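You operate a simulated robot arm through the tools that you are given. There is no shell and no other tool. Be economical: measure what you need, move in short steps, check, and stop when the job is done.

Carry out the task below with a simulated two-armed robot. There is one attempt and no reset: what you move stays moved.

## Task
On the top of the side bench, fold the purple cloth in half, so that it is half as long.

It is judged by the outcome, as a careful person would: the job done as asked, and still so three seconds after it is handed in. It fails if anything else is knocked over, pushed out of place, dropped, spilled or broken. Flat cloth is picked up by pressing the open fingertips on it (5 to 10 N) and closing them slowly along it; thin cloth reads only 2 to 8 mm in the jaws.

## Robot
Two 7-joint arms with two-finger parallel grippers on one trunk, on a base that drives. Base frame: it is fixed to the floor where the robot stands at the start and does not move with it; the origin is under the middle of the robot, x ahead of it, y to its left, z up. Readings come in m, degrees, newtons and seconds.
The left shoulder is at the start at [0.07, 0.163, 1.12], the right one opposite. Places, roughly: top of the side bench [0.5, -0.4, 0.9]. Payload 3.43 kg a hand.
The tool frame of a hand sits at the grasp point between the pads (the TCP): z along the fingers, y along the line on which they close. The tips reach 0.034 m beyond it. Largest opening 0.128 m; finger width 0.024, thickness 0.012; the body of the gripper, 0.048 by 0.13 m, starts 0.096 m behind the TCP.
Orientation is told as [roll, pitch, yaw] about the base's x, y, z axes, in that order, counted from this pose: with the fingers straight down and closing along the base's y, the tool's x points along the base's -x, its y along +y and its z along -z.

## Interface
- The arms move only by the tool nudge_tool. It takes "left_increments", "right_increments" or both (then of equal length, played together; a hand with none holds still); each is text: rows parted by semicolons, each of 7 numbers parted by spaces: the finger opening in m, from 0 to 0.128, then the shift along the tool's x, y, z in units of 200 mm (1.0 is 200 mm), then the turn, a rotation vector about the tool's x, y, z in units of 120 degrees (1.0 is 120 degrees). In form: hand dx dy dz ax ay az; .... A call has 1 to 10 rows; each row is the pose to reach, as a shift and turn from the pose commanded when the call began, along the tool's axes at that moment. A call with a number of a shift or a turn outside -1 to 1 is refused whole. Each row takes 0.2 s and may step no farther than 0.05 m and 8.6 degrees from the row before; otherwise, or with a gripper value out of range, the whole call is refused. Where a pose cannot be reached the arm comes as near as it can. A force on the tool above 40 N (or 10 N above the force at the start of the call, whichever is more), or a blocked arm, ends the call early, and 0.2 s more pass. The fingers move at their own pace (about 0.153 m/s each) and stop on an object; they squeeze with about 25 N. The grip force told is the motor's: it shows also when the fingers shut on nothing. Time passes only in rows, and 0.2 s behind the last, so rows that repeat a pose let the fingers close. It gives the time, the measured TCP pose, the force on the tool (base axes), the opening and the grip force at its end, in the units of the frame above (readings bear some noise).
- Cameras (640 x 400 px; columns grow to the right, rows downward): "scene" is now at [0.1277, 0.0107, 1.3569]; the picture's right is [0.04, -1.00, 0.00], its down [-0.68, -0.03, -0.73] and it looks along [0.73, 0.03, -0.68] (base axes); focal length 224 px, centre (320, 200). "left" rides on the left gripper at [-0.036, 0, -0.098] in its tool frame; the picture's right is [0.00, -1.00, 0.00], its down [0.97, 0.00, -0.24] and it looks along [0.24, 0.00, 0.97] (tool axes); focal length 218 px, centre (320, 200). "right" rides on the right gripper at [-0.036, 0, -0.098] in its tool frame; the picture's right is [0.00, -1.00, 0.00], its down [0.97, 0.00, -0.24] and it looks along [0.24, 0.00, 0.97] (tool axes); focal length 218 px, centre (320, 200). There is no depth. A picture from a camera that has moved, and an enlarged one, comes with that camera's place and axes in the base frame and with its lens. The place of the scene camera against the robot may be out by one fixed shift of up to 0.025 m in any direction.
- camera(camera): a new picture of that camera. The clock stands still meanwhile.
- lift_body(by): slides the trunk up (or, below 0, down) by that many m; the arms and the scene camera ride with it, the base frame stays. It gives what a move gives, with no picture.
- roll_base(legs): drives the robot by 1 to 6 legs, each [ahead, left, turn to the left] in m, m and degrees, along the robot's own axes; the way and the turn of a leg run together, so that a leg with both is an arc; at most 1.5 m and 180 degrees a leg. The arms and the cameras ride along, it lands a little off, and it stops where it bumps. It gives what a move gives.
- turn_head(pan, tilt): turns the head with the scene camera to pan (to the left, within 86 degrees either way) and tilt (down, from -29 to 69), counted from straight ahead of the robot. It gives what a move gives.
- enlarge(camera, box): a new picture of the part [left, top, right, bottom] of that camera's present view, enlarged. The clock stands still meanwhile.
- close_job(): hands the job in; it is judged then, once.

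Work in short steps. Places have to be worked out from the pictures, the camera data and where the tool is seen: move nearer, look again, correct. Check each grasp and each placing, and mend what went wrong. You have 120 turns and 100 pictures in all, those below and enlarged ones among them. Open the grippers and draw the arms clear of the work before you hand the job in, unless the task says otherwise; then end with one line.

The tools are called after "Request:" as name(argument=value, ...) on one line, values as JSON. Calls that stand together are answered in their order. nudge_tool: Moves the arms, as the interface text tells. Its arguments: {"type":"object","properties":{"left_increments":{"type":"string"},"right_increments":{"type":"string"}},"required":[]} The other tools are called the same way: lift_body (by) slides the trunk up or down; roll_base (legs) drives the base; turn_head (pan, tilt) turns the head that bears the scene camera; camera (camera) takes a picture; enlarge (camera, box) takes an enlarged picture of a part of a camera's view; close_job () hands the job in.

At the start:

```text
time: 0.0
left_tool_pos: [0.5235, 0.1796, 1.0342]
left_orientation: [0.0, 0.1, 0.0]
left_force: [-0.9, 0.1, 0.4]
left_opening: 0.1279
left_finger_force: 0.0
right_tool_pos: [0.5781, -0.2698, 1.0882]
right_orientation: [0.0, 0.0, 0.0]
right_force: [-0.4, -0.4, 0.1]
right_opening: 0.1279
right_finger_force: 0.1
trunk travel left (down, up): [-0.6, 0.34]
robot x, y, heading: [-0.0, 0.001, 0.3]
head pan, tilt: [2.2, 43.1]
```

scene: 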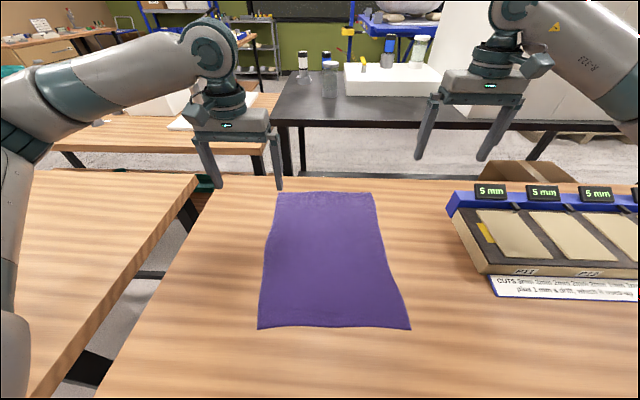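
right: 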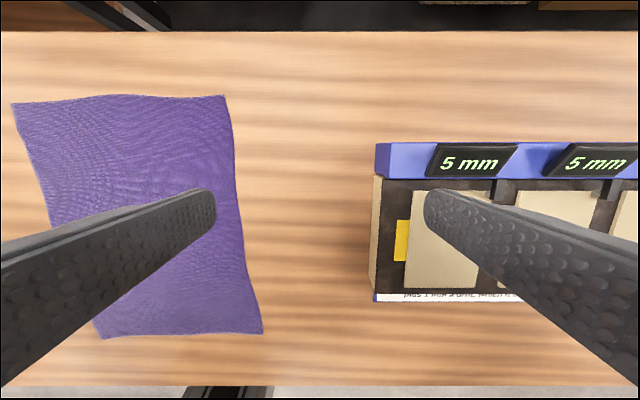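
left: 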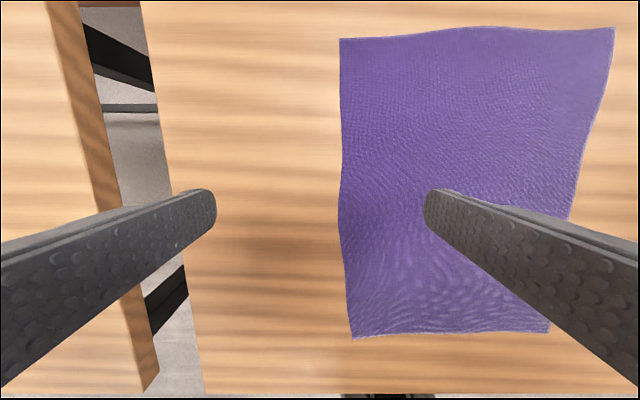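

The wrist views together put the cloth at z≈0.86, with its far edge at x≈0.68 (y 0.16 to -0.14) and near edge at x≈0.28. I back off about 0.16 m so both edges come within reach.

Request:
roll_base(legs=[[-0.16, 0, 0]])

```text
time: 1.4
left_tool_pos: [0.3647, 0.1784, 1.0354]
left_orientation: [0.0, 0.0, -0.1]
left_force: [-0.3, 0.1, -0.3]
left_opening: 0.1279
left_finger_force: 0.1
right_tool_pos: [0.4187, -0.2702, 1.0863]
right_orientation: [0.1, 0.0, -0.1]
right_force: [0.1, 0.6, 0.3]
right_opening: 0.1282
right_finger_force: 0.0
trunk travel left (down, up): [-0.6, 0.34]
robot x, y, heading: [-0.1571, -0.0002, -0.1]
head pan, tilt: [2.2, 43.1]
```

Moved back cleanly. I bring both hands forward over the far corners, opening reduced to 50 mm.

Request:
nudge_tool(left_increments="0.05 -0.2 -0.03 0.03 0 0 0;0.05 -0.4 -0.06 0.06 0 0 0;0.05 -0.6 -0.1 0.1 0 0 0;0.05 -0.8 -0.14 0.12 0 0 0;0.05 -1.0 -0.2 0.15 0 0 0", right_increments="0.05 -0.15 0.15 0.05 0 0 0;0.05 -0.3 0.3 0.1 0 0 0;0.05 -0.45 0.45 0.15 0 0 0;0.05 -0.6 0.6 0.2 0 0 0;0.05 -0.8 0.75 0.3 0 0 0")

Request:
camera(camera="left")

Request:
camera(camera="right")

```text
refused: row 5 steps farther than a row can; nothing moved
```

```text
96 pictures are left
camera left: at [0.4002, 0.1783, 1.1331], right [0.0, -1.0, 0.0], down [-0.97, 0.0, 0.24], along [-0.24, 0.0, -0.97], focal length 218 px, centre (320, 200)
```

left: 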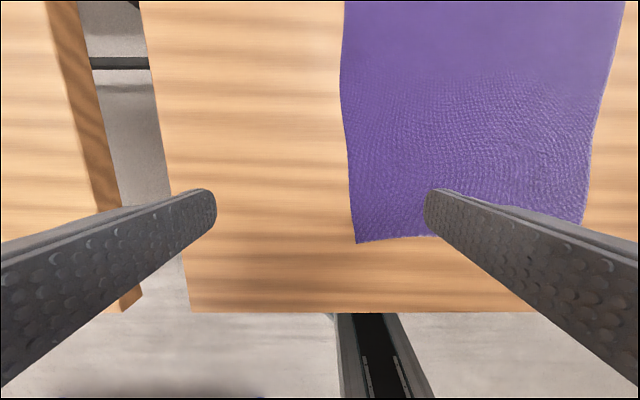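

```text
95 pictures are left
camera right: at [0.4549, -0.2697, 1.1853], right [0.0, -1.0, 0.0], down [-0.97, 0.0, 0.24], along [-0.24, 0.0, -0.97], focal length 218 px, centre (320, 200)
```

right: 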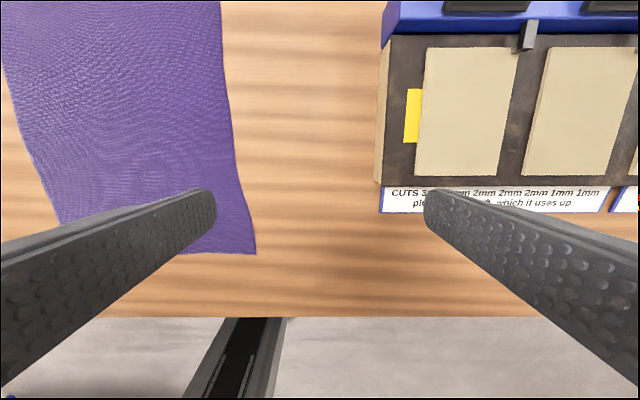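

The row step was a little too large; I resend with smaller steps.

Request:
nudge_tool(left_increments="0.05 -0.2 -0.03 0.03 0 0 0;0.05 -0.4 -0.06 0.06 0 0 0;0.05 -0.6 -0.1 0.1 0 0 0;0.05 -0.8 -0.14 0.12 0 0 0;0.05 -1.0 -0.2 0.15 0 0 0;0.05 -1.0 -0.2 0.15 0 0 0", right_increments="0.05 -0.13 0.13 0.05 0 0 0;0.05 -0.26 0.26 0.1 0 0 0;0.05 -0.39 0.39 0.15 0 0 0;0.05 -0.52 0.52 0.2 0 0 0;0.05 -0.65 0.65 0.25 0 0 0;0.05 -0.8 0.75 0.3 0 0 0")

Request:
camera(camera="left")

Request:
camera(camera="right")

```text
time: 2.8
left_tool_pos: [0.5653, 0.1398, 1.0017]
left_orientation: [-0.1, 0.1, -0.1]
left_force: [0.4, 0.5, 0.0]
left_opening: 0.0499
left_finger_force: 0.1
right_tool_pos: [0.5824, -0.1177, 1.027]
right_orientation: [-0.1, 0.0, -0.1]
right_force: [0.5, -0.6, 0.6]
right_opening: 0.0499
right_finger_force: 0.1
trunk travel left (down, up): [-0.6, 0.34]
robot x, y, heading: [-0.1603, 0.0006, 0.1]
head pan, tilt: [2.2, 43.1]
```

```text
94 pictures are left
camera left: at [0.6009, 0.1404, 1.0996], right [0.0, -1.0, 0.0], down [-0.97, 0.0, 0.24], along [-0.24, 0.0, -0.97], focal length 218 px, centre (320, 200)
```

left: 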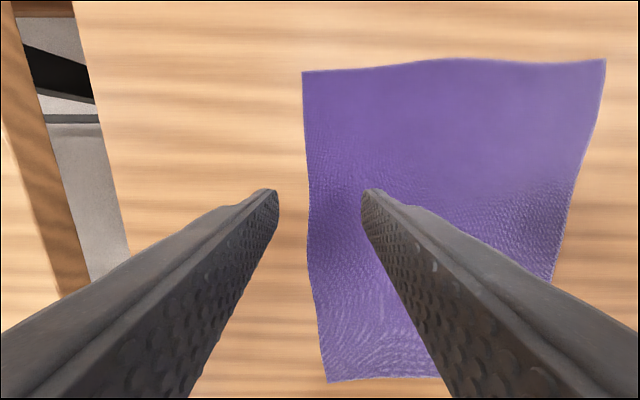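

```text
93 pictures are left
camera right: at [0.617, -0.1176, 1.1253], right [0.0, -1.0, 0.0], down [-0.97, 0.0, 0.24], along [-0.24, 0.0, -0.97], focal length 218 px, centre (320, 200)
```

right: 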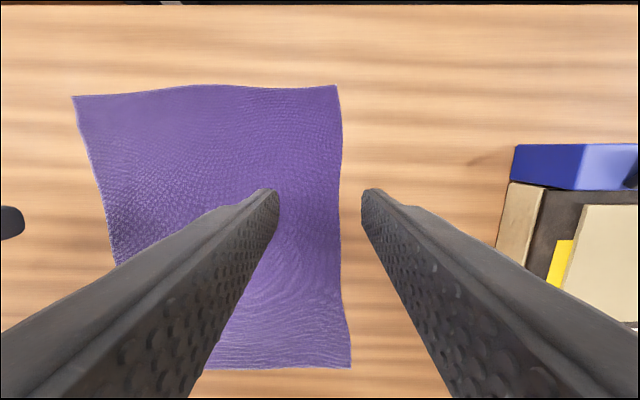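

Far corners refine to (0.672, 0.157) and (0.682, -0.135). I move above grip points about 2 cm inside the far edge and 4 cm inside the side edges, tips ~16 mm above the cloth.

Request:
nudge_tool(left_increments="0.04 -0.11 -0.03 0.11 0 0 0;0.04 -0.22 -0.06 0.22 0 0 0;0.04 -0.33 -0.09 0.33 0 0 0;0.04 -0.44 -0.11 0.46 0 0 0;0.04 -0.44 -0.11 0.46 0 0 0", right_increments="0.04 -0.1 0.03 0.14 0 0 0;0.04 -0.2 0.06 0.28 0 0 0;0.04 -0.3 0.08 0.42 0 0 0;0.04 -0.405 0.104 0.585 0 0 0;0.04 -0.405 0.104 0.585 0 0 0")

Request:
camera(camera="left")

Request:
camera(camera="right")

```text
time: 4.0
left_tool_pos: [0.6503, 0.1135, 0.9155]
left_orientation: [0.0, 0.0, 0.0]
left_force: [-0.3, -0.6, 0.0]
left_opening: 0.0399
left_finger_force: 0.0
right_tool_pos: [0.6591, -0.1033, 0.9119]
right_orientation: [0.0, -0.2, 0.0]
right_force: [-0.2, -0.6, 0.7]
right_opening: 0.0398
right_finger_force: 0.1
trunk travel left (down, up): [-0.6, 0.34]
robot x, y, heading: [-0.1575, -0.0028, -0.3]
head pan, tilt: [2.2, 43.1]
```

```text
92 pictures are left
camera left: at [0.6869, 0.1128, 1.0128], right [0.0, -1.0, 0.0], down [-0.97, 0.0, 0.24], along [-0.24, 0.0, -0.97], focal length 218 px, centre (320, 200)
```

left: 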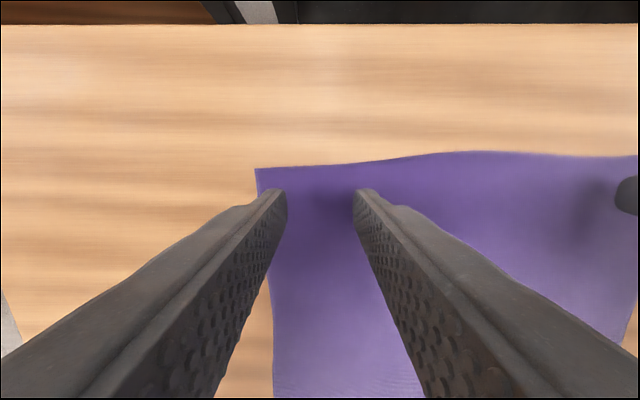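

```text
91 pictures are left
camera right: at [0.6943, -0.1016, 1.0102], right [0.0, -1.0, 0.0], down [-0.97, 0.0, 0.24], along [-0.24, 0.0, -0.97], focal length 218 px, centre (320, 200)
```

right: 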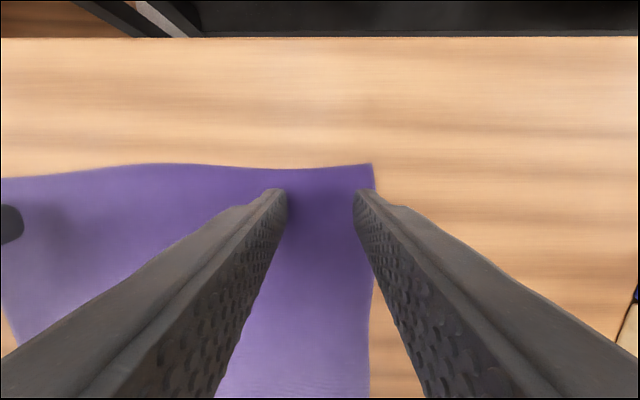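

Both hands straddle the corners well; the right outer finger is near the side edge, so I shift it inward 6 mm while lowering both to near contact.

Request:
nudge_tool(left_increments="0.04 0 0 0.04 0 0 0;0.04 0 0 0.07 0 0 0;0.04 0 0 0.09 0 0 0;0.04 0 0 0.09 0 0 0", right_increments="0.04 0 0.03 0.02 0 0 0;0.04 0 0.03 0.05 0 0 0;0.04 0 0.03 0.07 0 0 0;0.04 0 0.03 0.07 0 0 0")

```text
time: 5.0
left_tool_pos: [0.6504, 0.1148, 0.8956]
left_orientation: [0.0, 0.0, -0.1]
left_force: [0.1, 0.1, 2.8]
left_opening: 0.04
left_finger_force: 0.1
right_tool_pos: [0.6599, -0.0949, 0.8971]
right_orientation: [0.0, -0.1, -0.1]
right_force: [0.9, -0.6, -1.1]
right_opening: 0.0399
right_finger_force: 0.0
trunk travel left (down, up): [-0.6, 0.34]
robot x, y, heading: [-0.1589, 0.0012, 0.1]
head pan, tilt: [2.2, 43.1]
```

The left hand is just touching (2.8 N), the right isn't yet. I lower the right 4 mm and the left 1 mm.

Request:
nudge_tool(left_increments="0.04 0 0 0.003 0 0 0;0.04 0 0 0.006 0 0 0", right_increments="0.04 0 0 0.008 0 0 0;0.04 0 0 0.016 0 0 0")

```text
time: 5.6
left_tool_pos: [0.652, 0.1157, 0.8958]
left_orientation: [-0.1, -0.1, 0.0]
left_force: [1.8, -0.4, 7.9]
left_opening: 0.04
left_finger_force: 0.0
right_tool_pos: [0.6598, -0.0944, 0.8959]
right_orientation: [0.0, -0.1, -0.2]
right_force: [1.6, -0.5, 7.4]
right_opening: 0.04
right_finger_force: 0.0
trunk travel left (down, up): [-0.6, 0.34]
robot x, y, heading: [-0.1579, 0.0, -0.2]
head pan, tilt: [2.2, 43.1]
```

Both press at 7–8 N. Now I close slowly along the cloth.

Request:
nudge_tool(left_increments="0.035 0 0 0 0 0 0;0.03 0 0 0 0 0 0;0.025 0 0 0 0 0 0;0.02 0 0 0 0 0 0;0.015 0 0 0 0 0 0;0.01 0 0 0 0 0 0;0.005 0 0 0 0 0 0;0 0 0 0 0 0 0;0 0 0 0 0 0 0", right_increments="0.035 0 0 0 0 0 0;0.03 0 0 0 0 0 0;0.025 0 0 0 0 0 0;0.02 0 0 0 0 0 0;0.015 0 0 0 0 0 0;0.01 0 0 0 0 0 0;0.005 0 0 0 0 0 0;0 0 0 0 0 0 0;0 0 0 0 0 0 0")

Request:
camera(camera="left")

Request:
camera(camera="right")

```text
time: 7.6
left_tool_pos: [0.6498, 0.1143, 0.8957]
left_orientation: [-0.1, -0.2, -0.1]
left_force: [-0.5, 0.8, 5.0]
left_opening: 0.0002
left_finger_force: 25.2
right_tool_pos: [0.6596, -0.0944, 0.8958]
right_orientation: [0.1, -0.1, -0.1]
right_force: [0.1, -1.2, 14.0]
right_opening: 0.0
right_finger_force: 24.8
trunk travel left (down, up): [-0.6, 0.34]
robot x, y, heading: [-0.1602, 0.0015, 0.0]
head pan, tilt: [2.2, 43.1]
```

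```text
90 pictures are left
camera left: at [0.6859, 0.1153, 0.9936], right [0.0, -1.0, 0.0], down [-0.97, 0.0, 0.24], along [-0.24, 0.0, -0.97], focal length 218 px, centre (320, 200)
```

left: 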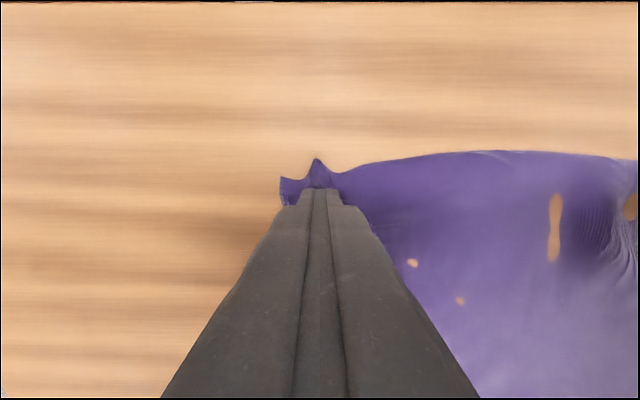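

```text
89 pictures are left
camera right: at [0.6944, -0.0933, 0.9932], right [0.0, -1.0, 0.0], down [-0.97, 0.0, 0.24], along [-0.24, 0.0, -0.97], focal length 218 px, centre (320, 200)
```

right: 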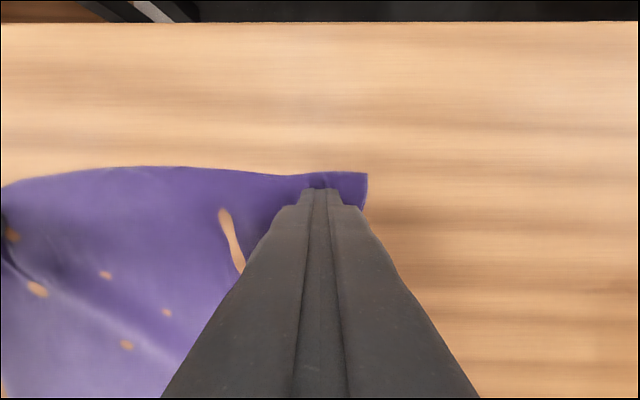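

The readings show 0 mm, less than cloth should read, although the left shows a ridge. I lift a little to see what follows.

Request:
nudge_tool(left_increments="0 0 0 -0.05 0 0 0;0 0 0 -0.1 0 0 0;0 0 0 -0.15 0 0 0;0 0 0 -0.15 0 0 0", right_increments="0 0 0 -0.05 0 0 0;0 0 0 -0.1 0 0 0;0 0 0 -0.15 0 0 0;0 0 0 -0.15 0 0 0")

Request:
camera(camera="scene")

Request:
camera(camera="left")

Request:
camera(camera="right")

```text
time: 8.6
left_tool_pos: [0.651, 0.1147, 0.924]
left_orientation: [-0.1, 0.1, -0.1]
left_force: [0.6, 0.1, -0.1]
left_opening: 0.0
left_finger_force: 25.1
right_tool_pos: [0.6606, -0.0942, 0.9234]
right_orientation: [0.0, 0.0, 0.0]
right_force: [0.7, -0.4, 0.9]
right_opening: 0.0
right_finger_force: 24.9
trunk travel left (down, up): [-0.6, 0.34]
robot x, y, heading: [-0.1579, 0.0024, 0.0]
head pan, tilt: [2.2, 43.1]
```

```text
88 pictures are left
camera scene: at [-0.0311, 0.0106, 1.3568], right [0.04, -1.0, 0.0], down [-0.68, -0.03, -0.73], along [0.73, 0.03, -0.68], focal length 224 px, centre (320, 200)
```

scene: 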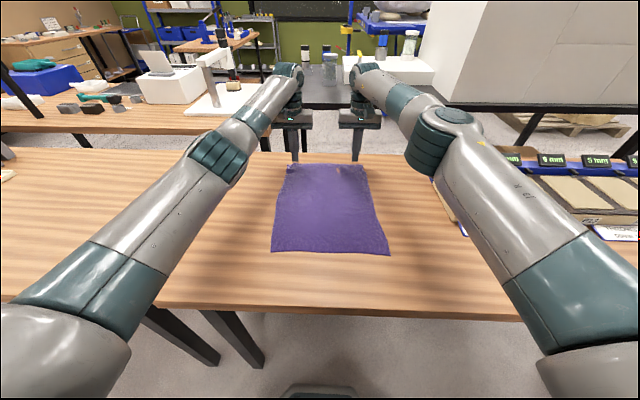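

```text
87 pictures are left
camera left: at [0.6881, 0.1153, 1.0214], right [0.0, -1.0, 0.0], down [-0.97, 0.0, 0.24], along [-0.24, 0.0, -0.97], focal length 218 px, centre (320, 200)
```

left: 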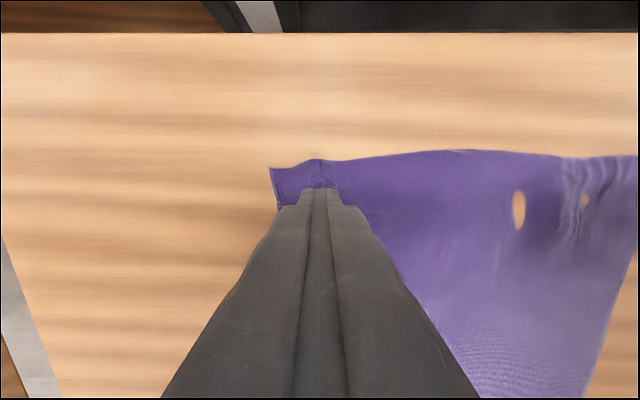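

```text
86 pictures are left
camera right: at [0.6958, -0.0937, 1.0209], right [0.0, -1.0, 0.0], down [-0.97, 0.0, 0.24], along [-0.24, 0.0, -0.97], focal length 218 px, centre (320, 200)
```

right: 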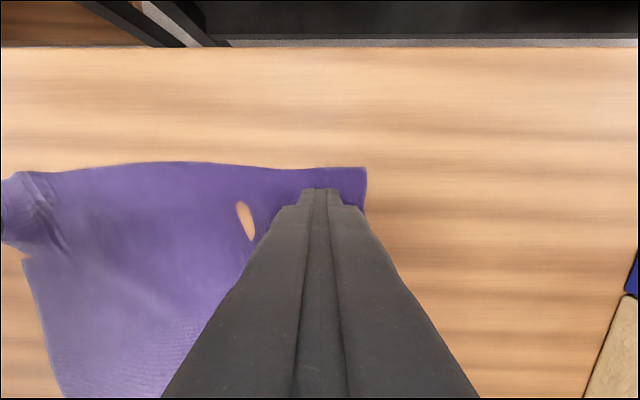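

The cloth didn't come up. I open to 50 mm, shift each hand inward a bit, and look at how the cloth lies before a slower, firmer pinch.

Request:
nudge_tool(left_increments="0.02 0 0 0 0 0 0;0.05 0 -0.04 0 0 0 0;0.05 0 -0.04 0 0 0 0;0.05 0 -0.04 0 0 0 0", right_increments="0.02 0 0 0 0 0 0;0.05 0 0.03 0 0 0 0;0.05 0 0.03 0 0 0 0;0.05 0 0.03 0 0 0 0")

Request:
camera(camera="left")

Request:
camera(camera="right")

```text
time: 9.6
left_tool_pos: [0.6535, 0.1058, 0.9233]
left_orientation: [0.1, 0.0, -0.1]
left_force: [0.2, 0.6, -1.2]
left_opening: 0.0498
left_finger_force: 0.1
right_tool_pos: [0.6596, -0.0897, 0.923]
right_orientation: [0.0, 0.0, 0.0]
right_force: [0.7, -0.4, -0.3]
right_opening: 0.05
right_finger_force: 0.0
trunk travel left (down, up): [-0.6, 0.34]
robot x, y, heading: [-0.1572, 0.0003, -0.1]
head pan, tilt: [2.2, 43.1]
```

```text
85 pictures are left
camera left: at [0.6881, 0.107, 1.0219], right [0.0, -1.0, 0.0], down [-0.97, 0.0, 0.24], along [-0.24, 0.0, -0.97], focal length 218 px, centre (320, 200)
```

left: 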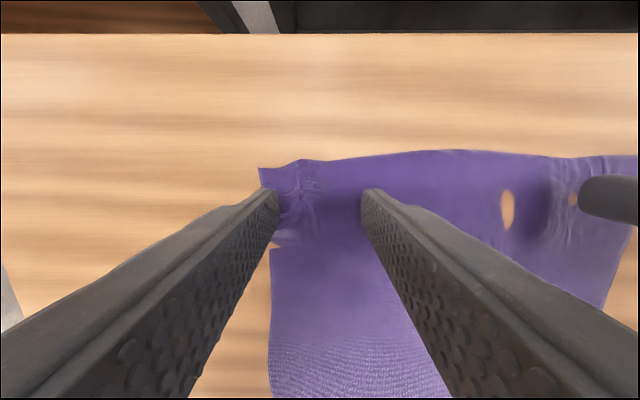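

```text
84 pictures are left
camera right: at [0.6953, -0.0877, 1.0209], right [0.0, -1.0, 0.0], down [-0.97, 0.0, 0.24], along [-0.24, 0.0, -0.97], focal length 218 px, centre (320, 200)
```

right: 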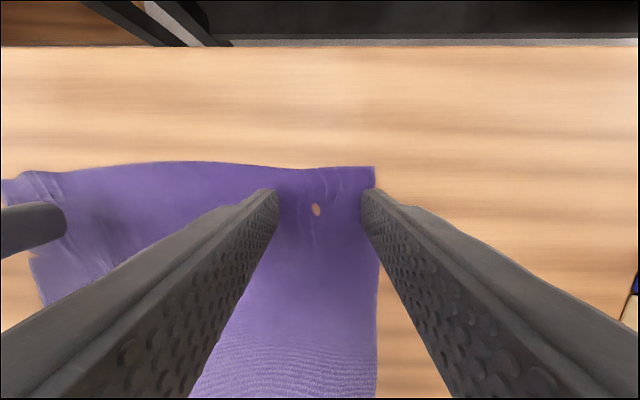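

The cloth is still nearly flat and each hand's fingers are over it. I lower to contact again.

Request:
nudge_tool(left_increments="0.05 0 0 0.06 0 0 0;0.05 0 0 0.11 0 0 0;0.05 0 0 0.13 0 0 0;0.05 0 0 0.15 0 0 0;0.05 0 0 0.15 0 0 0", right_increments="0.05 0 0 0.06 0 0 0;0.05 0 0 0.11 0 0 0;0.05 0 0 0.13 0 0 0;0.05 0 0 0.148 0 0 0;0.05 0 0 0.148 0 0 0")

```text
time: 10.8
left_tool_pos: [0.6526, 0.107, 0.8946]
left_orientation: [-0.1, -0.2, 0.0]
left_force: [2.2, -0.5, 9.9]
left_opening: 0.05
left_finger_force: 0.6
right_tool_pos: [0.6602, -0.0887, 0.8956]
right_orientation: [-0.1, -0.1, -0.1]
right_force: [1.0, -0.2, 2.5]
right_opening: 0.05
right_finger_force: 0.1
trunk travel left (down, up): [-0.6, 0.34]
robot x, y, heading: [-0.1545, -0.0014, 0.0]
head pan, tilt: [2.2, 43.1]
```

Left presses 10 N, right 2.5 N; I push the right 1 mm further and begin closing slowly.

Request:
nudge_tool(left_increments="0.05 0 0 0 0 0 0;0.05 0 0 0 0 0 0;0.047 0 0 0 0 0 0;0.045 0 0 0 0 0 0;0.042 0 0 0 0 0 0;0.04 0 0 0 0 0 0;0.037 0 0 0 0 0 0;0.035 0 0 0 0 0 0;0.032 0 0 0 0 0 0;0.03 0 0 0 0 0 0", right_increments="0.05 0 0 0.004 0 0 0;0.05 0 0 0.007 0 0 0;0.047 0 0 0.007 0 0 0;0.045 0 0 0.007 0 0 0;0.042 0 0 0.007 0 0 0;0.04 0 0 0.007 0 0 0;0.037 0 0 0.007 0 0 0;0.035 0 0 0.007 0 0 0;0.032 0 0 0.007 0 0 0;0.03 0 0 0.007 0 0 0")

Request:
camera(camera="left")

Request:
camera(camera="right")

```text
time: 13.0
left_tool_pos: [0.6495, 0.109, 0.8955]
left_orientation: [0.0, -0.1, -0.1]
left_force: [0.1, 0.3, 9.6]
left_opening: 0.0309
left_finger_force: 1.1
right_tool_pos: [0.6575, -0.0885, 0.8953]
right_orientation: [0.0, -0.1, -0.2]
right_force: [0.1, 2.2, 16.1]
right_opening: 0.0299
right_finger_force: 0.1
trunk travel left (down, up): [-0.6, 0.34]
robot x, y, heading: [-0.1582, 0.0027, -0.3]
head pan, tilt: [2.2, 43.1]
```

```text
83 pictures are left
camera left: at [0.6859, 0.1082, 0.9936], right [0.0, -1.0, 0.0], down [-0.97, 0.0, 0.24], along [-0.24, 0.0, -0.97], focal length 218 px, centre (320, 200)
```

left: 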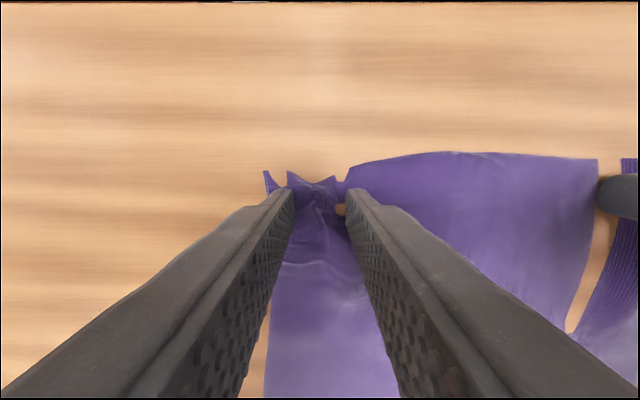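

```text
82 pictures are left
camera right: at [0.6936, -0.0875, 0.9932], right [0.0, -1.0, 0.0], down [-0.97, 0.0, 0.24], along [-0.24, 0.0, -0.97], focal length 218 px, centre (320, 200)
```

right: 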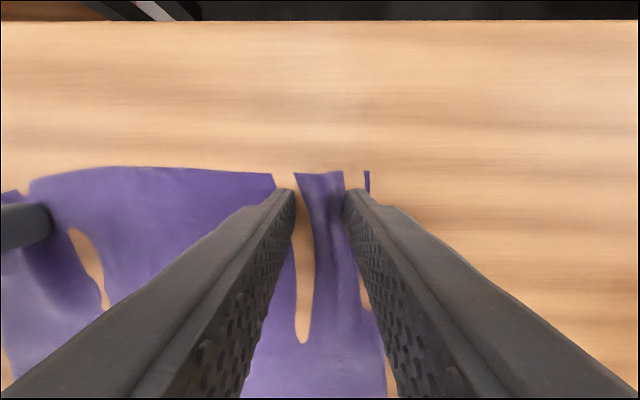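

Cloth is now bunching between the fingers. I ease the right hand up a touch and continue closing slowly.

Request:
nudge_tool(left_increments="0.027 0 0 0 0 0 0;0.024 0 0 0 0 0 0;0.021 0 0 0 0 0 0;0.018 0 0 0 0 0 0;0.015 0 0 0 0 0 0;0.012 0 0 0 0 0 0;0.009 0 0 0 0 0 0;0.005 0 0 0 0 0 0;0 0 0 0 0 0 0;0 0 0 0 0 0 0", right_increments="0.027 0 0 -0.003 0 0 0;0.024 0 0 -0.003 0 0 0;0.021 0 0 -0.003 0 0 0;0.018 0 0 -0.003 0 0 0;0.015 0 0 -0.003 0 0 0;0.012 0 0 -0.003 0 0 0;0.009 0 0 -0.003 0 0 0;0.005 0 0 -0.003 0 0 0;0 0 0 -0.003 0 0 0;0 0 0 -0.003 0 0 0")

Request:
camera(camera="left")

Request:
camera(camera="right")

```text
time: 15.2
left_tool_pos: [0.6502, 0.1073, 0.8969]
left_orientation: [-0.2, -0.2, -0.2]
left_force: [2.1, -17.9, 9.2]
left_opening: 0.0022
left_finger_force: 24.7
right_tool_pos: [0.6567, -0.0881, 0.8956]
right_orientation: [0.2, -0.1, 0.0]
right_force: [-2.0, 17.5, 12.7]
right_opening: 0.0025
right_finger_force: 24.4
trunk travel left (down, up): [-0.6, 0.34]
robot x, y, heading: [-0.1627, 0.0006, -0.2]
head pan, tilt: [2.2, 43.1]
```

```text
81 pictures are left
camera left: at [0.6861, 0.1065, 0.9936], right [0.0, -1.0, 0.0], down [-0.97, 0.0, 0.24], along [-0.24, 0.0, -0.97], focal length 218 px, centre (320, 200)
```

left: 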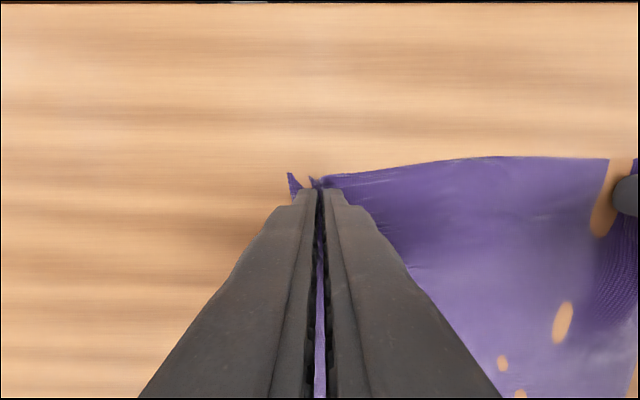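

```text
80 pictures are left
camera right: at [0.6938, -0.0858, 0.9932], right [0.0, -1.0, 0.0], down [-0.97, 0.0, 0.24], along [-0.24, 0.0, -0.97], focal length 218 px, centre (320, 200)
```

right: 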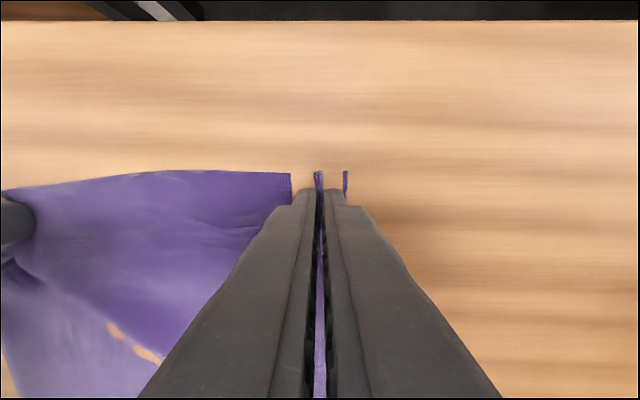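

Both grips now read 2.2–2.5 mm with cloth visible between the pads, and the cloth is taut between the hands. I ease them together 5 mm each and lift 40 mm, then check.

Request:
nudge_tool(left_increments="0 0 -0.025 0 0 0 0;0 0.02 -0.03 -0.07 0 0 0;0 0.05 -0.03 -0.14 0 0 0;0 0.1 -0.03 -0.2 0 0 0;0 0.1 -0.03 -0.2 0 0 0", right_increments="0 0 0.025 0 0 0 0;0 0.02 0.03 -0.07 0 0 0;0 0.05 0.03 -0.14 0 0 0;0 0.1 0.03 -0.2 0 0 0;0 0.1 0.03 -0.2 0 0 0")

Request:
camera(camera="scene")

Request:
camera(camera="left")

Request:
camera(camera="right")

```text
time: 16.4
left_tool_pos: [0.6321, 0.1027, 0.9331]
left_orientation: [0.0, 0.1, 0.0]
left_force: [0.1, -0.9, -0.2]
left_opening: 0.0022
left_finger_force: 24.9
right_tool_pos: [0.6396, -0.0817, 0.932]
right_orientation: [0.0, 0.1, -0.2]
right_force: [-0.6, 0.4, 0.5]
right_opening: 0.0021
right_finger_force: 25.0
trunk travel left (down, up): [-0.6, 0.34]
robot x, y, heading: [-0.1592, 0.0029, 0.2]
head pan, tilt: [2.2, 43.1]
```

```text
79 pictures are left
camera scene: at [-0.0311, 0.0109, 1.3569], right [0.04, -1.0, 0.0], down [-0.68, -0.03, -0.73], along [0.73, 0.03, -0.68], focal length 224 px, centre (320, 200)
```

scene: 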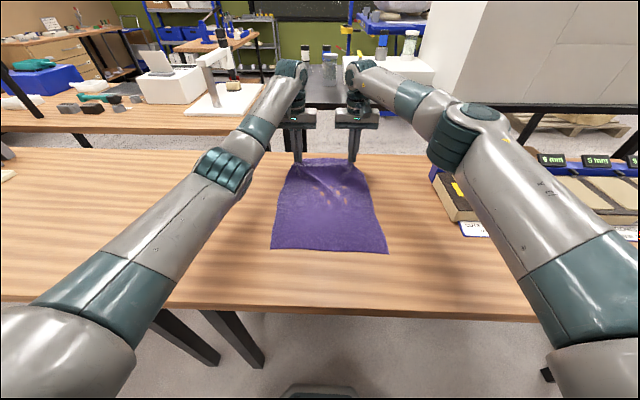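

```text
78 pictures are left
camera left: at [0.6684, 0.103, 1.032], right [0.0, -1.0, 0.0], down [-0.97, 0.0, 0.24], along [-0.24, 0.0, -0.97], focal length 218 px, centre (320, 200)
```

left: 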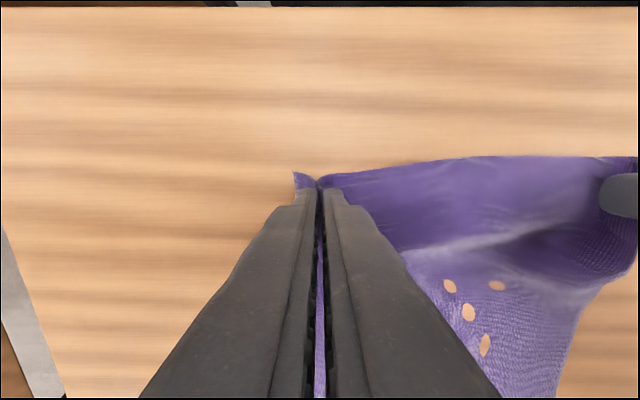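

```text
77 pictures are left
camera right: at [0.6765, -0.081, 1.0304], right [0.0, -1.0, 0.0], down [-0.97, 0.0, 0.24], along [-0.24, 0.0, -0.97], focal length 218 px, centre (320, 200)
```

right: 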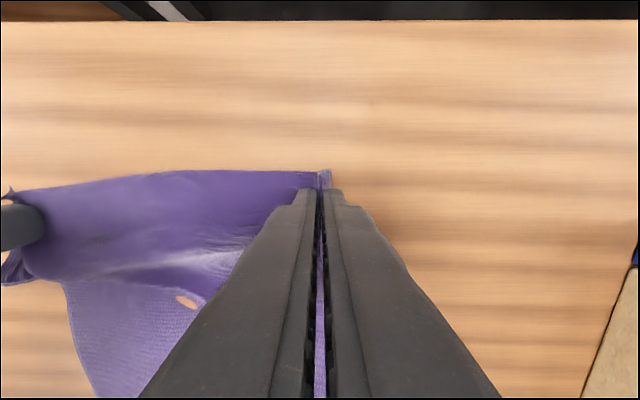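

Both corners are held and lifted. I carry them in a half-circle arc up and back over the fold line at x≈0.475.

Request:
nudge_tool(left_increments="0 0.04 -0.01 -0.16 0 0 0;0 0.125 -0.02 -0.305 0 0 0;0 0.245 -0.03 -0.43 0 0 0;0 0.385 -0.04 -0.53 0 0 0;0 0.545 -0.05 -0.6 0 0 0;0 0.715 -0.06 -0.63 0 0 0;0 0.885 -0.07 -0.63 0 0 0;0 0.885 -0.07 -0.63 0 0 0", right_increments="0 0.04 -0.01 -0.16 0 0 0;0 0.125 -0.02 -0.305 0 0 0;0 0.245 -0.03 -0.43 0 0 0;0 0.385 -0.04 -0.53 0 0 0;0 0.545 -0.05 -0.6 0 0 0;0 0.715 -0.06 -0.63 0 0 0;0 0.885 -0.07 -0.63 0 0 0;0 0.885 -0.07 -0.63 0 0 0")

Request:
camera(camera="scene")

Request:
camera(camera="left")

Request:
camera(camera="right")

```text
time: 18.2
left_tool_pos: [0.4552, 0.0874, 1.0607]
left_orientation: [-0.1, 0.1, -0.1]
left_force: [0.8, -0.4, 0.0]
left_opening: 0.0022
left_finger_force: 25.0
right_tool_pos: [0.4657, -0.0955, 1.0593]
right_orientation: [0.0, 0.1, -0.2]
right_force: [-0.3, 0.1, -0.3]
right_opening: 0.0023
right_finger_force: 25.5
trunk travel left (down, up): [-0.6, 0.34]
robot x, y, heading: [-0.1587, 0.0019, -0.1]
head pan, tilt: [2.2, 43.1]
```

```text
76 pictures are left
camera scene: at [-0.0302, 0.0107, 1.3567], right [0.04, -1.0, 0.0], down [-0.68, -0.03, -0.73], along [0.73, 0.03, -0.68], focal length 224 px, centre (320, 200)
```

scene: 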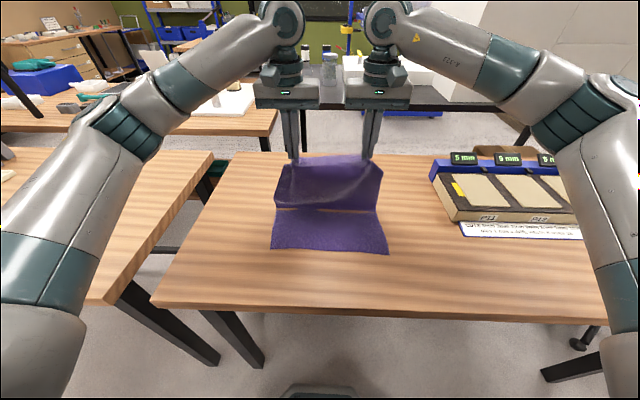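

```text
75 pictures are left
camera left: at [0.4914, 0.0862, 1.159], right [0.0, -1.0, 0.0], down [-0.97, 0.0, 0.24], along [-0.24, 0.0, -0.97], focal length 218 px, centre (320, 200)
```

left: 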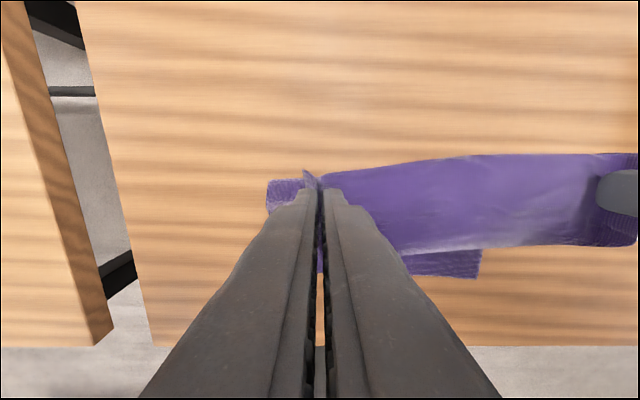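

```text
74 pictures are left
camera right: at [0.5013, -0.0945, 1.1581], right [0.0, -1.0, 0.0], down [-0.97, 0.0, 0.24], along [-0.24, 0.0, -0.97], focal length 218 px, centre (320, 200)
```

right: 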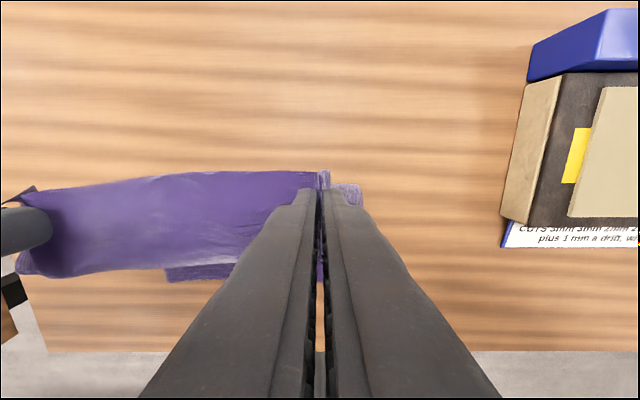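

The fold is forming cleanly. I continue the arc down so the held edge lands on the near edge at x≈0.28.

Request:
nudge_tool(left_increments="0 0.17 -0.01 0.045 0 0 0;0 0.325 -0.02 0.12 0 0 0;0 0.465 -0.03 0.22 0 0 0;0 0.575 -0.04 0.35 0 0 0;0 0.66 -0.05 0.5 0 0 0;0 0.73 -0.05 0.6 0 0 0;0 0.77 -0.05 0.66 0 0 0;0 0.77 -0.05 0.66 0 0 0", right_increments="0 0.17 -0.01 0.045 0 0 0;0 0.325 -0.02 0.12 0 0 0;0 0.465 -0.04 0.22 0 0 0;0 0.575 -0.06 0.35 0 0 0;0 0.66 -0.08 0.5 0 0 0;0 0.73 -0.09 0.6 0 0 0;0 0.77 -0.09 0.66 0 0 0;0 0.77 -0.09 0.66 0 0 0")

Request:
camera(camera="scene")

Request:
camera(camera="left")

Request:
camera(camera="right")

```text
time: 20.0
left_tool_pos: [0.3015, 0.0794, 0.9282]
left_orientation: [0.0, 0.0, -0.1]
left_force: [0.4, -8.1, 0.1]
left_opening: 0.002
left_finger_force: 25.3
right_tool_pos: [0.3107, -0.1129, 0.9276]
right_orientation: [0.1, 0.0, -0.1]
right_force: [-1.2, 9.3, 0.5]
right_opening: 0.0023
right_finger_force: 25.1
trunk travel left (down, up): [-0.6, 0.34]
robot x, y, heading: [-0.1582, 0.0036, -0.3]
head pan, tilt: [2.2, 43.1]
```

```text
73 pictures are left
camera scene: at [-0.0314, 0.0106, 1.3569], right [0.04, -1.0, 0.0], down [-0.68, -0.03, -0.73], along [0.73, 0.03, -0.68], focal length 224 px, centre (320, 200)
```

scene: 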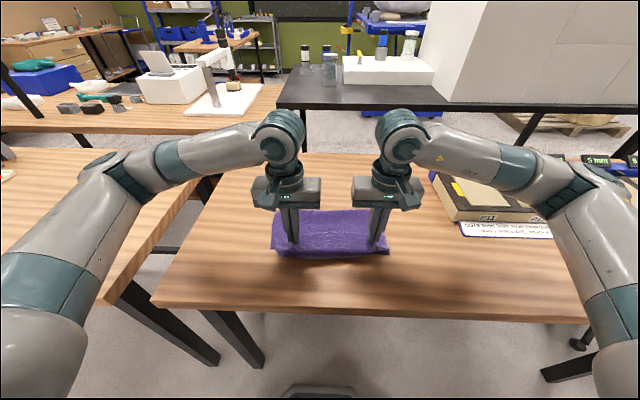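

```text
72 pictures are left
camera left: at [0.3379, 0.0781, 1.0258], right [0.0, -1.0, 0.0], down [-0.97, 0.0, 0.24], along [-0.24, 0.0, -0.97], focal length 218 px, centre (320, 200)
```

left: 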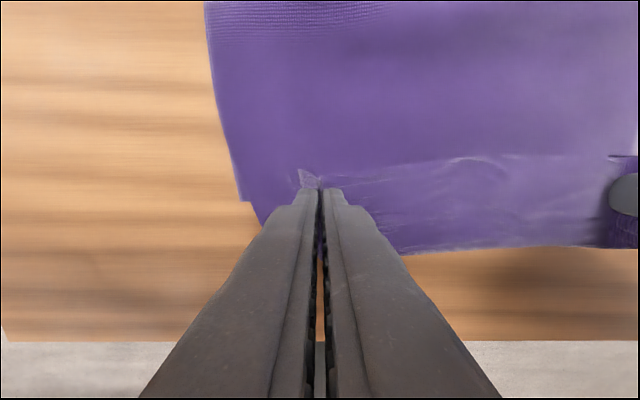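

```text
71 pictures are left
camera right: at [0.3461, -0.1115, 1.025], right [0.0, -1.0, 0.0], down [-0.97, 0.0, 0.24], along [-0.24, 0.0, -0.97], focal length 218 px, centre (320, 200)
```

right: 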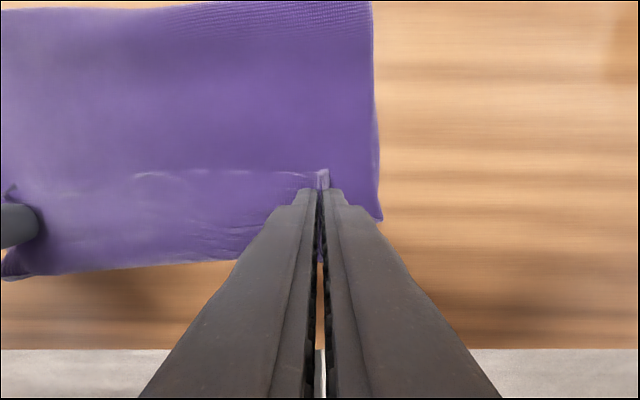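

Edge has arrived, but because the hands keep pointing down the hem is curled under toward me and points away. I raise a bit, move toward the robot, and tilt the fingers toward the robot so that the hem points downward.

Request:
nudge_tool(left_increments="0 0 -0.02 -0.08 0 0.07 0;0 0.03 -0.02 -0.16 0 0.14 0;0 0.06 -0.02 -0.2 0 0.21 0;0 0.08 -0.02 -0.2 0 0.28 0;0 0.1 -0.02 -0.2 0 0.35 0;0 0.1 -0.02 -0.2 0 0.41 0;0 0.1 -0.02 -0.2 0 0.41 0", right_increments="0 0 0.01 -0.08 0 0.07 0;0 0.03 0.01 -0.16 0 0.14 0;0 0.06 0.01 -0.2 0 0.21 0;0 0.08 0.01 -0.2 0 0.28 0;0 0.1 0.01 -0.2 0 0.35 0;0 0.1 0.01 -0.2 0 0.41 0;0 0.1 0.01 -0.2 0 0.41 0")

Request:
camera(camera="scene")

Request:
camera(camera="left")

```text
time: 21.6
left_tool_pos: [0.2816, 0.0749, 0.9675]
left_orientation: [-0.1, 49.2, -0.1]
left_force: [0.4, -0.9, 0.2]
left_opening: 0.0021
left_finger_force: 25.1
right_tool_pos: [0.2881, -0.112, 0.968]
right_orientation: [0.0, 49.3, -0.1]
right_force: [0.9, 0.4, -0.2]
right_opening: 0.0022
right_finger_force: 24.8
trunk travel left (down, up): [-0.6, 0.34]
robot x, y, heading: [-0.1592, -0.0029, 0.1]
head pan, tilt: [2.2, 43.1]
```

```text
70 pictures are left
camera scene: at [-0.032, 0.0106, 1.357], right [0.04, -1.0, 0.0], down [-0.68, -0.03, -0.73], along [0.73, 0.03, -0.68], focal length 224 px, centre (320, 200)
```

scene: 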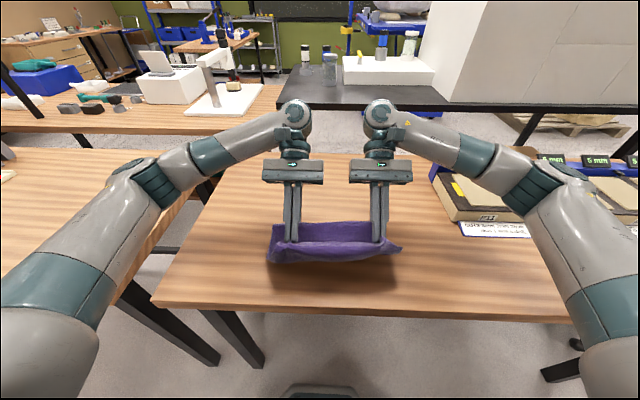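

```text
69 pictures are left
camera left: at [0.3787, 0.0742, 1.0044], right [0.0, -1.0, 0.0], down [-0.45, 0.0, 0.89], along [-0.89, 0.0, -0.45], focal length 218 px, centre (320, 200)
```

left: 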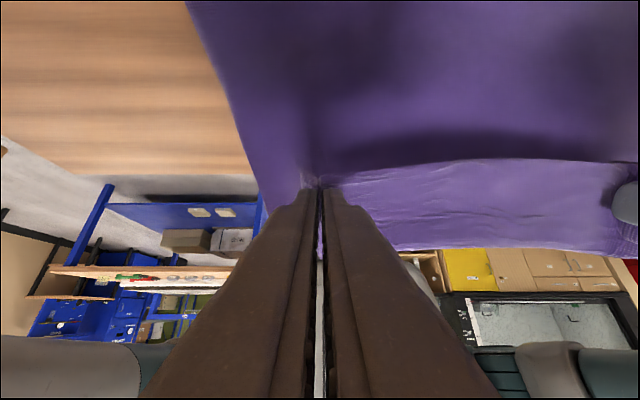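

Tilt worked. I zoom in to understand how the hem hangs.

Request:
enlarge(camera="scene", box=[240, 180, 430, 290])

```text
3.37 times, centred on (335, 235) of scene
camera zoom: at [-0.032, 0.0106, 1.357], right [0.04, -1.0, 0.0], down [-0.68, -0.03, -0.73], along [0.73, 0.03, -0.68], focal length 755 px, centre (270, 82)
```

zoom: 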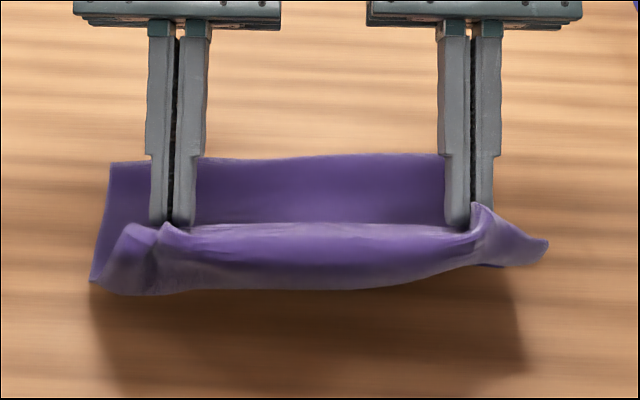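

The hem is curled inward: the page-turn needs the opposite tilt (hem up, fingers pointing away from the robot). I swing back up over the fold while reversing the tilt.

Request:
nudge_tool(left_increments="0 -0.03 0 -0.13 0 -0.07 0;0 -0.07 0 -0.26 0 -0.14 0;0 -0.1 0 -0.39 0 -0.21 0;0 -0.14 0 -0.52 0 -0.28 0;0 -0.17 0 -0.65 0 -0.35 0;0 -0.21 0 -0.78 0 -0.42 0;0 -0.24 0 -0.91 0 -0.48 0;0 -0.24 0 -0.91 0 -0.48 0", right_increments="0 -0.03 0 -0.13 0 -0.07 0;0 -0.07 0 -0.26 0 -0.14 0;0 -0.1 0 -0.39 0 -0.21 0;0 -0.14 0 -0.52 0 -0.28 0;0 -0.17 0 -0.65 0 -0.35 0;0 -0.21 0 -0.78 0 -0.42 0;0 -0.24 0 -0.91 0 -0.48 0;0 -0.24 0 -0.91 0 -0.48 0")

```text
time: 23.4
left_tool_pos: [0.4509, 0.0759, 1.0489]
left_orientation: [0.1, -8.4, -0.2]
left_force: [-0.6, -2.5, -0.1]
left_opening: 0.002
left_finger_force: 25.2
right_tool_pos: [0.4603, -0.1125, 1.0481]
right_orientation: [0.0, -8.4, -0.1]
right_force: [-0.7, 2.6, -0.2]
right_opening: 0.0024
right_finger_force: 25.4
trunk travel left (down, up): [-0.6, 0.34]
robot x, y, heading: [-0.1607, 0.0002, -0.0]
head pan, tilt: [2.2, 43.1]
```

Still held. I continue forward and tilt to about -60°, ahead of backing the base up for room.

Request:
nudge_tool(left_increments="0 -0.09 0 0.03 0 -0.062 0;0 -0.18 0 0.07 0 -0.124 0;0 -0.27 0 0.1 0 -0.186 0;0 -0.36 0 0.14 0 -0.248 0;0 -0.45 0 0.17 0 -0.31 0;0 -0.54 0 0.21 0 -0.372 0;0 -0.62 0 0.24 0 -0.43 0;0 -0.62 0 0.24 0 -0.43 0", right_increments="0 -0.09 0 0.03 0 -0.062 0;0 -0.18 0 0.07 0 -0.124 0;0 -0.27 0 0.1 0 -0.186 0;0 -0.36 0 0.14 0 -0.248 0;0 -0.45 0 0.17 0 -0.31 0;0 -0.54 0 0.21 0 -0.372 0;0 -0.62 0 0.24 0 -0.43 0;0 -0.62 0 0.24 0 -0.43 0")

Request:
camera(camera="scene")

Request:
camera(camera="left")

```text
time: 25.2
left_tool_pos: [0.5799, 0.0749, 1.0209]
left_orientation: [-0.1, -60.1, 0.1]
left_force: [0.5, -1.1, 0.1]
left_opening: 0.0019
left_finger_force: 25.2
right_tool_pos: [0.5887, -0.1134, 1.019]
right_orientation: [0.0, -60.1, -0.1]
right_force: [0.2, 1.2, -0.2]
right_opening: 0.0022
right_finger_force: 25.2
trunk travel left (down, up): [-0.6, 0.34]
robot x, y, heading: [-0.156, -0.0007, -0.3]
head pan, tilt: [2.2, 43.1]
```

```text
67 pictures are left
camera scene: at [-0.0318, 0.0107, 1.357], right [0.04, -1.0, 0.0], down [-0.68, -0.03, -0.73], along [0.73, 0.03, -0.68], focal length 224 px, centre (320, 200)
```

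scene: 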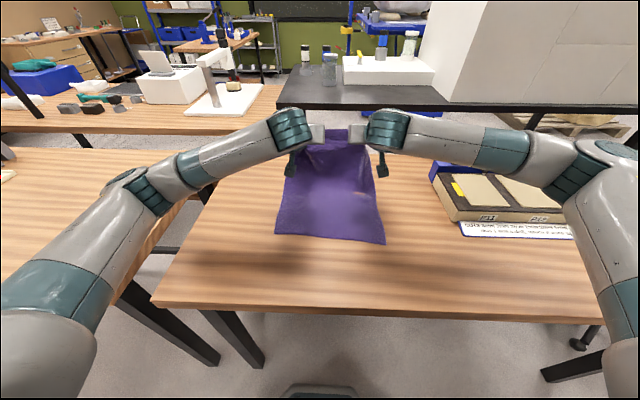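

```text
66 pictures are left
camera left: at [0.5123, 0.074, 1.1018], right [0.0, -1.0, 0.0], down [-0.69, 0.0, -0.72], along [0.72, 0.0, -0.69], focal length 218 px, centre (320, 200)
```

left: 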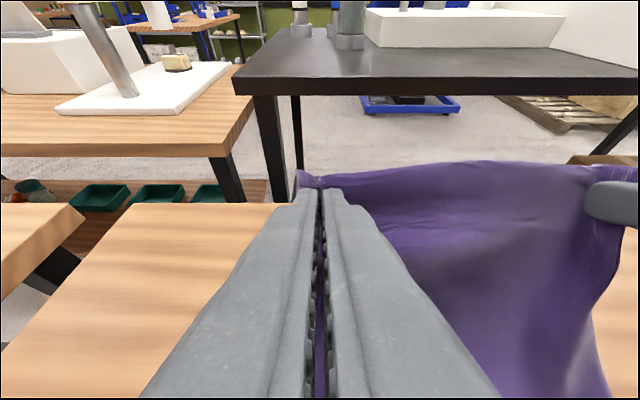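

The sheet now hangs cleanly with the hem up. The bottom layer slid slightly forward (near edge now x≈0.33 left, 0.31 right). I drive back 0.15 m, which also carries the hem back over the fold.

Request:
roll_base(legs=[[-0.15, 0, 0]])

Request:
camera(camera="scene")

Request:
camera(camera="left")

Request:
camera(camera="right")

```text
time: 26.6
left_tool_pos: [0.431, 0.0752, 1.0214]
left_orientation: [-0.1, -60.0, 0.0]
left_force: [0.2, -1.5, 0.2]
left_opening: 0.0021
left_finger_force: 24.8
right_tool_pos: [0.4404, -0.111, 1.0196]
right_orientation: [-0.1, -60.0, 0.0]
right_force: [-0.3, 1.0, -0.5]
right_opening: 0.0024
right_finger_force: 25.2
trunk travel left (down, up): [-0.6, 0.34]
robot x, y, heading: [-0.3066, 0.0002, 0.1]
head pan, tilt: [2.2, 43.1]
```

```text
65 pictures are left
camera scene: at [-0.1797, 0.011, 1.3569], right [0.04, -1.0, 0.0], down [-0.68, -0.03, -0.73], along [0.73, 0.03, -0.68], focal length 224 px, centre (320, 200)
```

scene: 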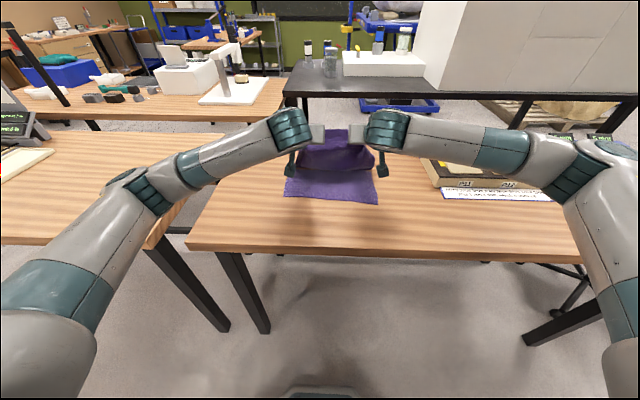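

```text
64 pictures are left
camera left: at [0.3643, 0.0755, 1.1015], right [0.0, -1.0, 0.0], down [-0.69, 0.0, -0.72], along [0.72, 0.0, -0.69], focal length 218 px, centre (320, 200)
```

left: 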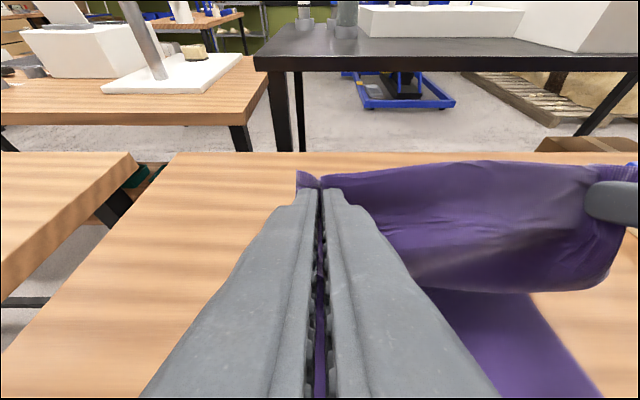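

```text
63 pictures are left
camera right: at [0.3733, -0.1095, 1.0994], right [0.0, -1.0, 0.0], down [-0.69, 0.0, -0.72], along [0.72, 0.0, -0.69], focal length 218 px, centre (320, 200)
```

right: 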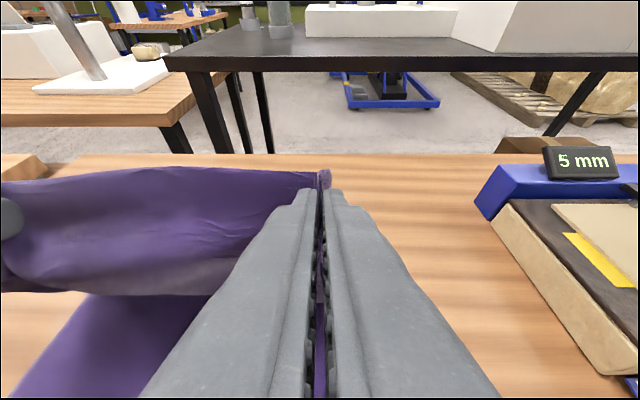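

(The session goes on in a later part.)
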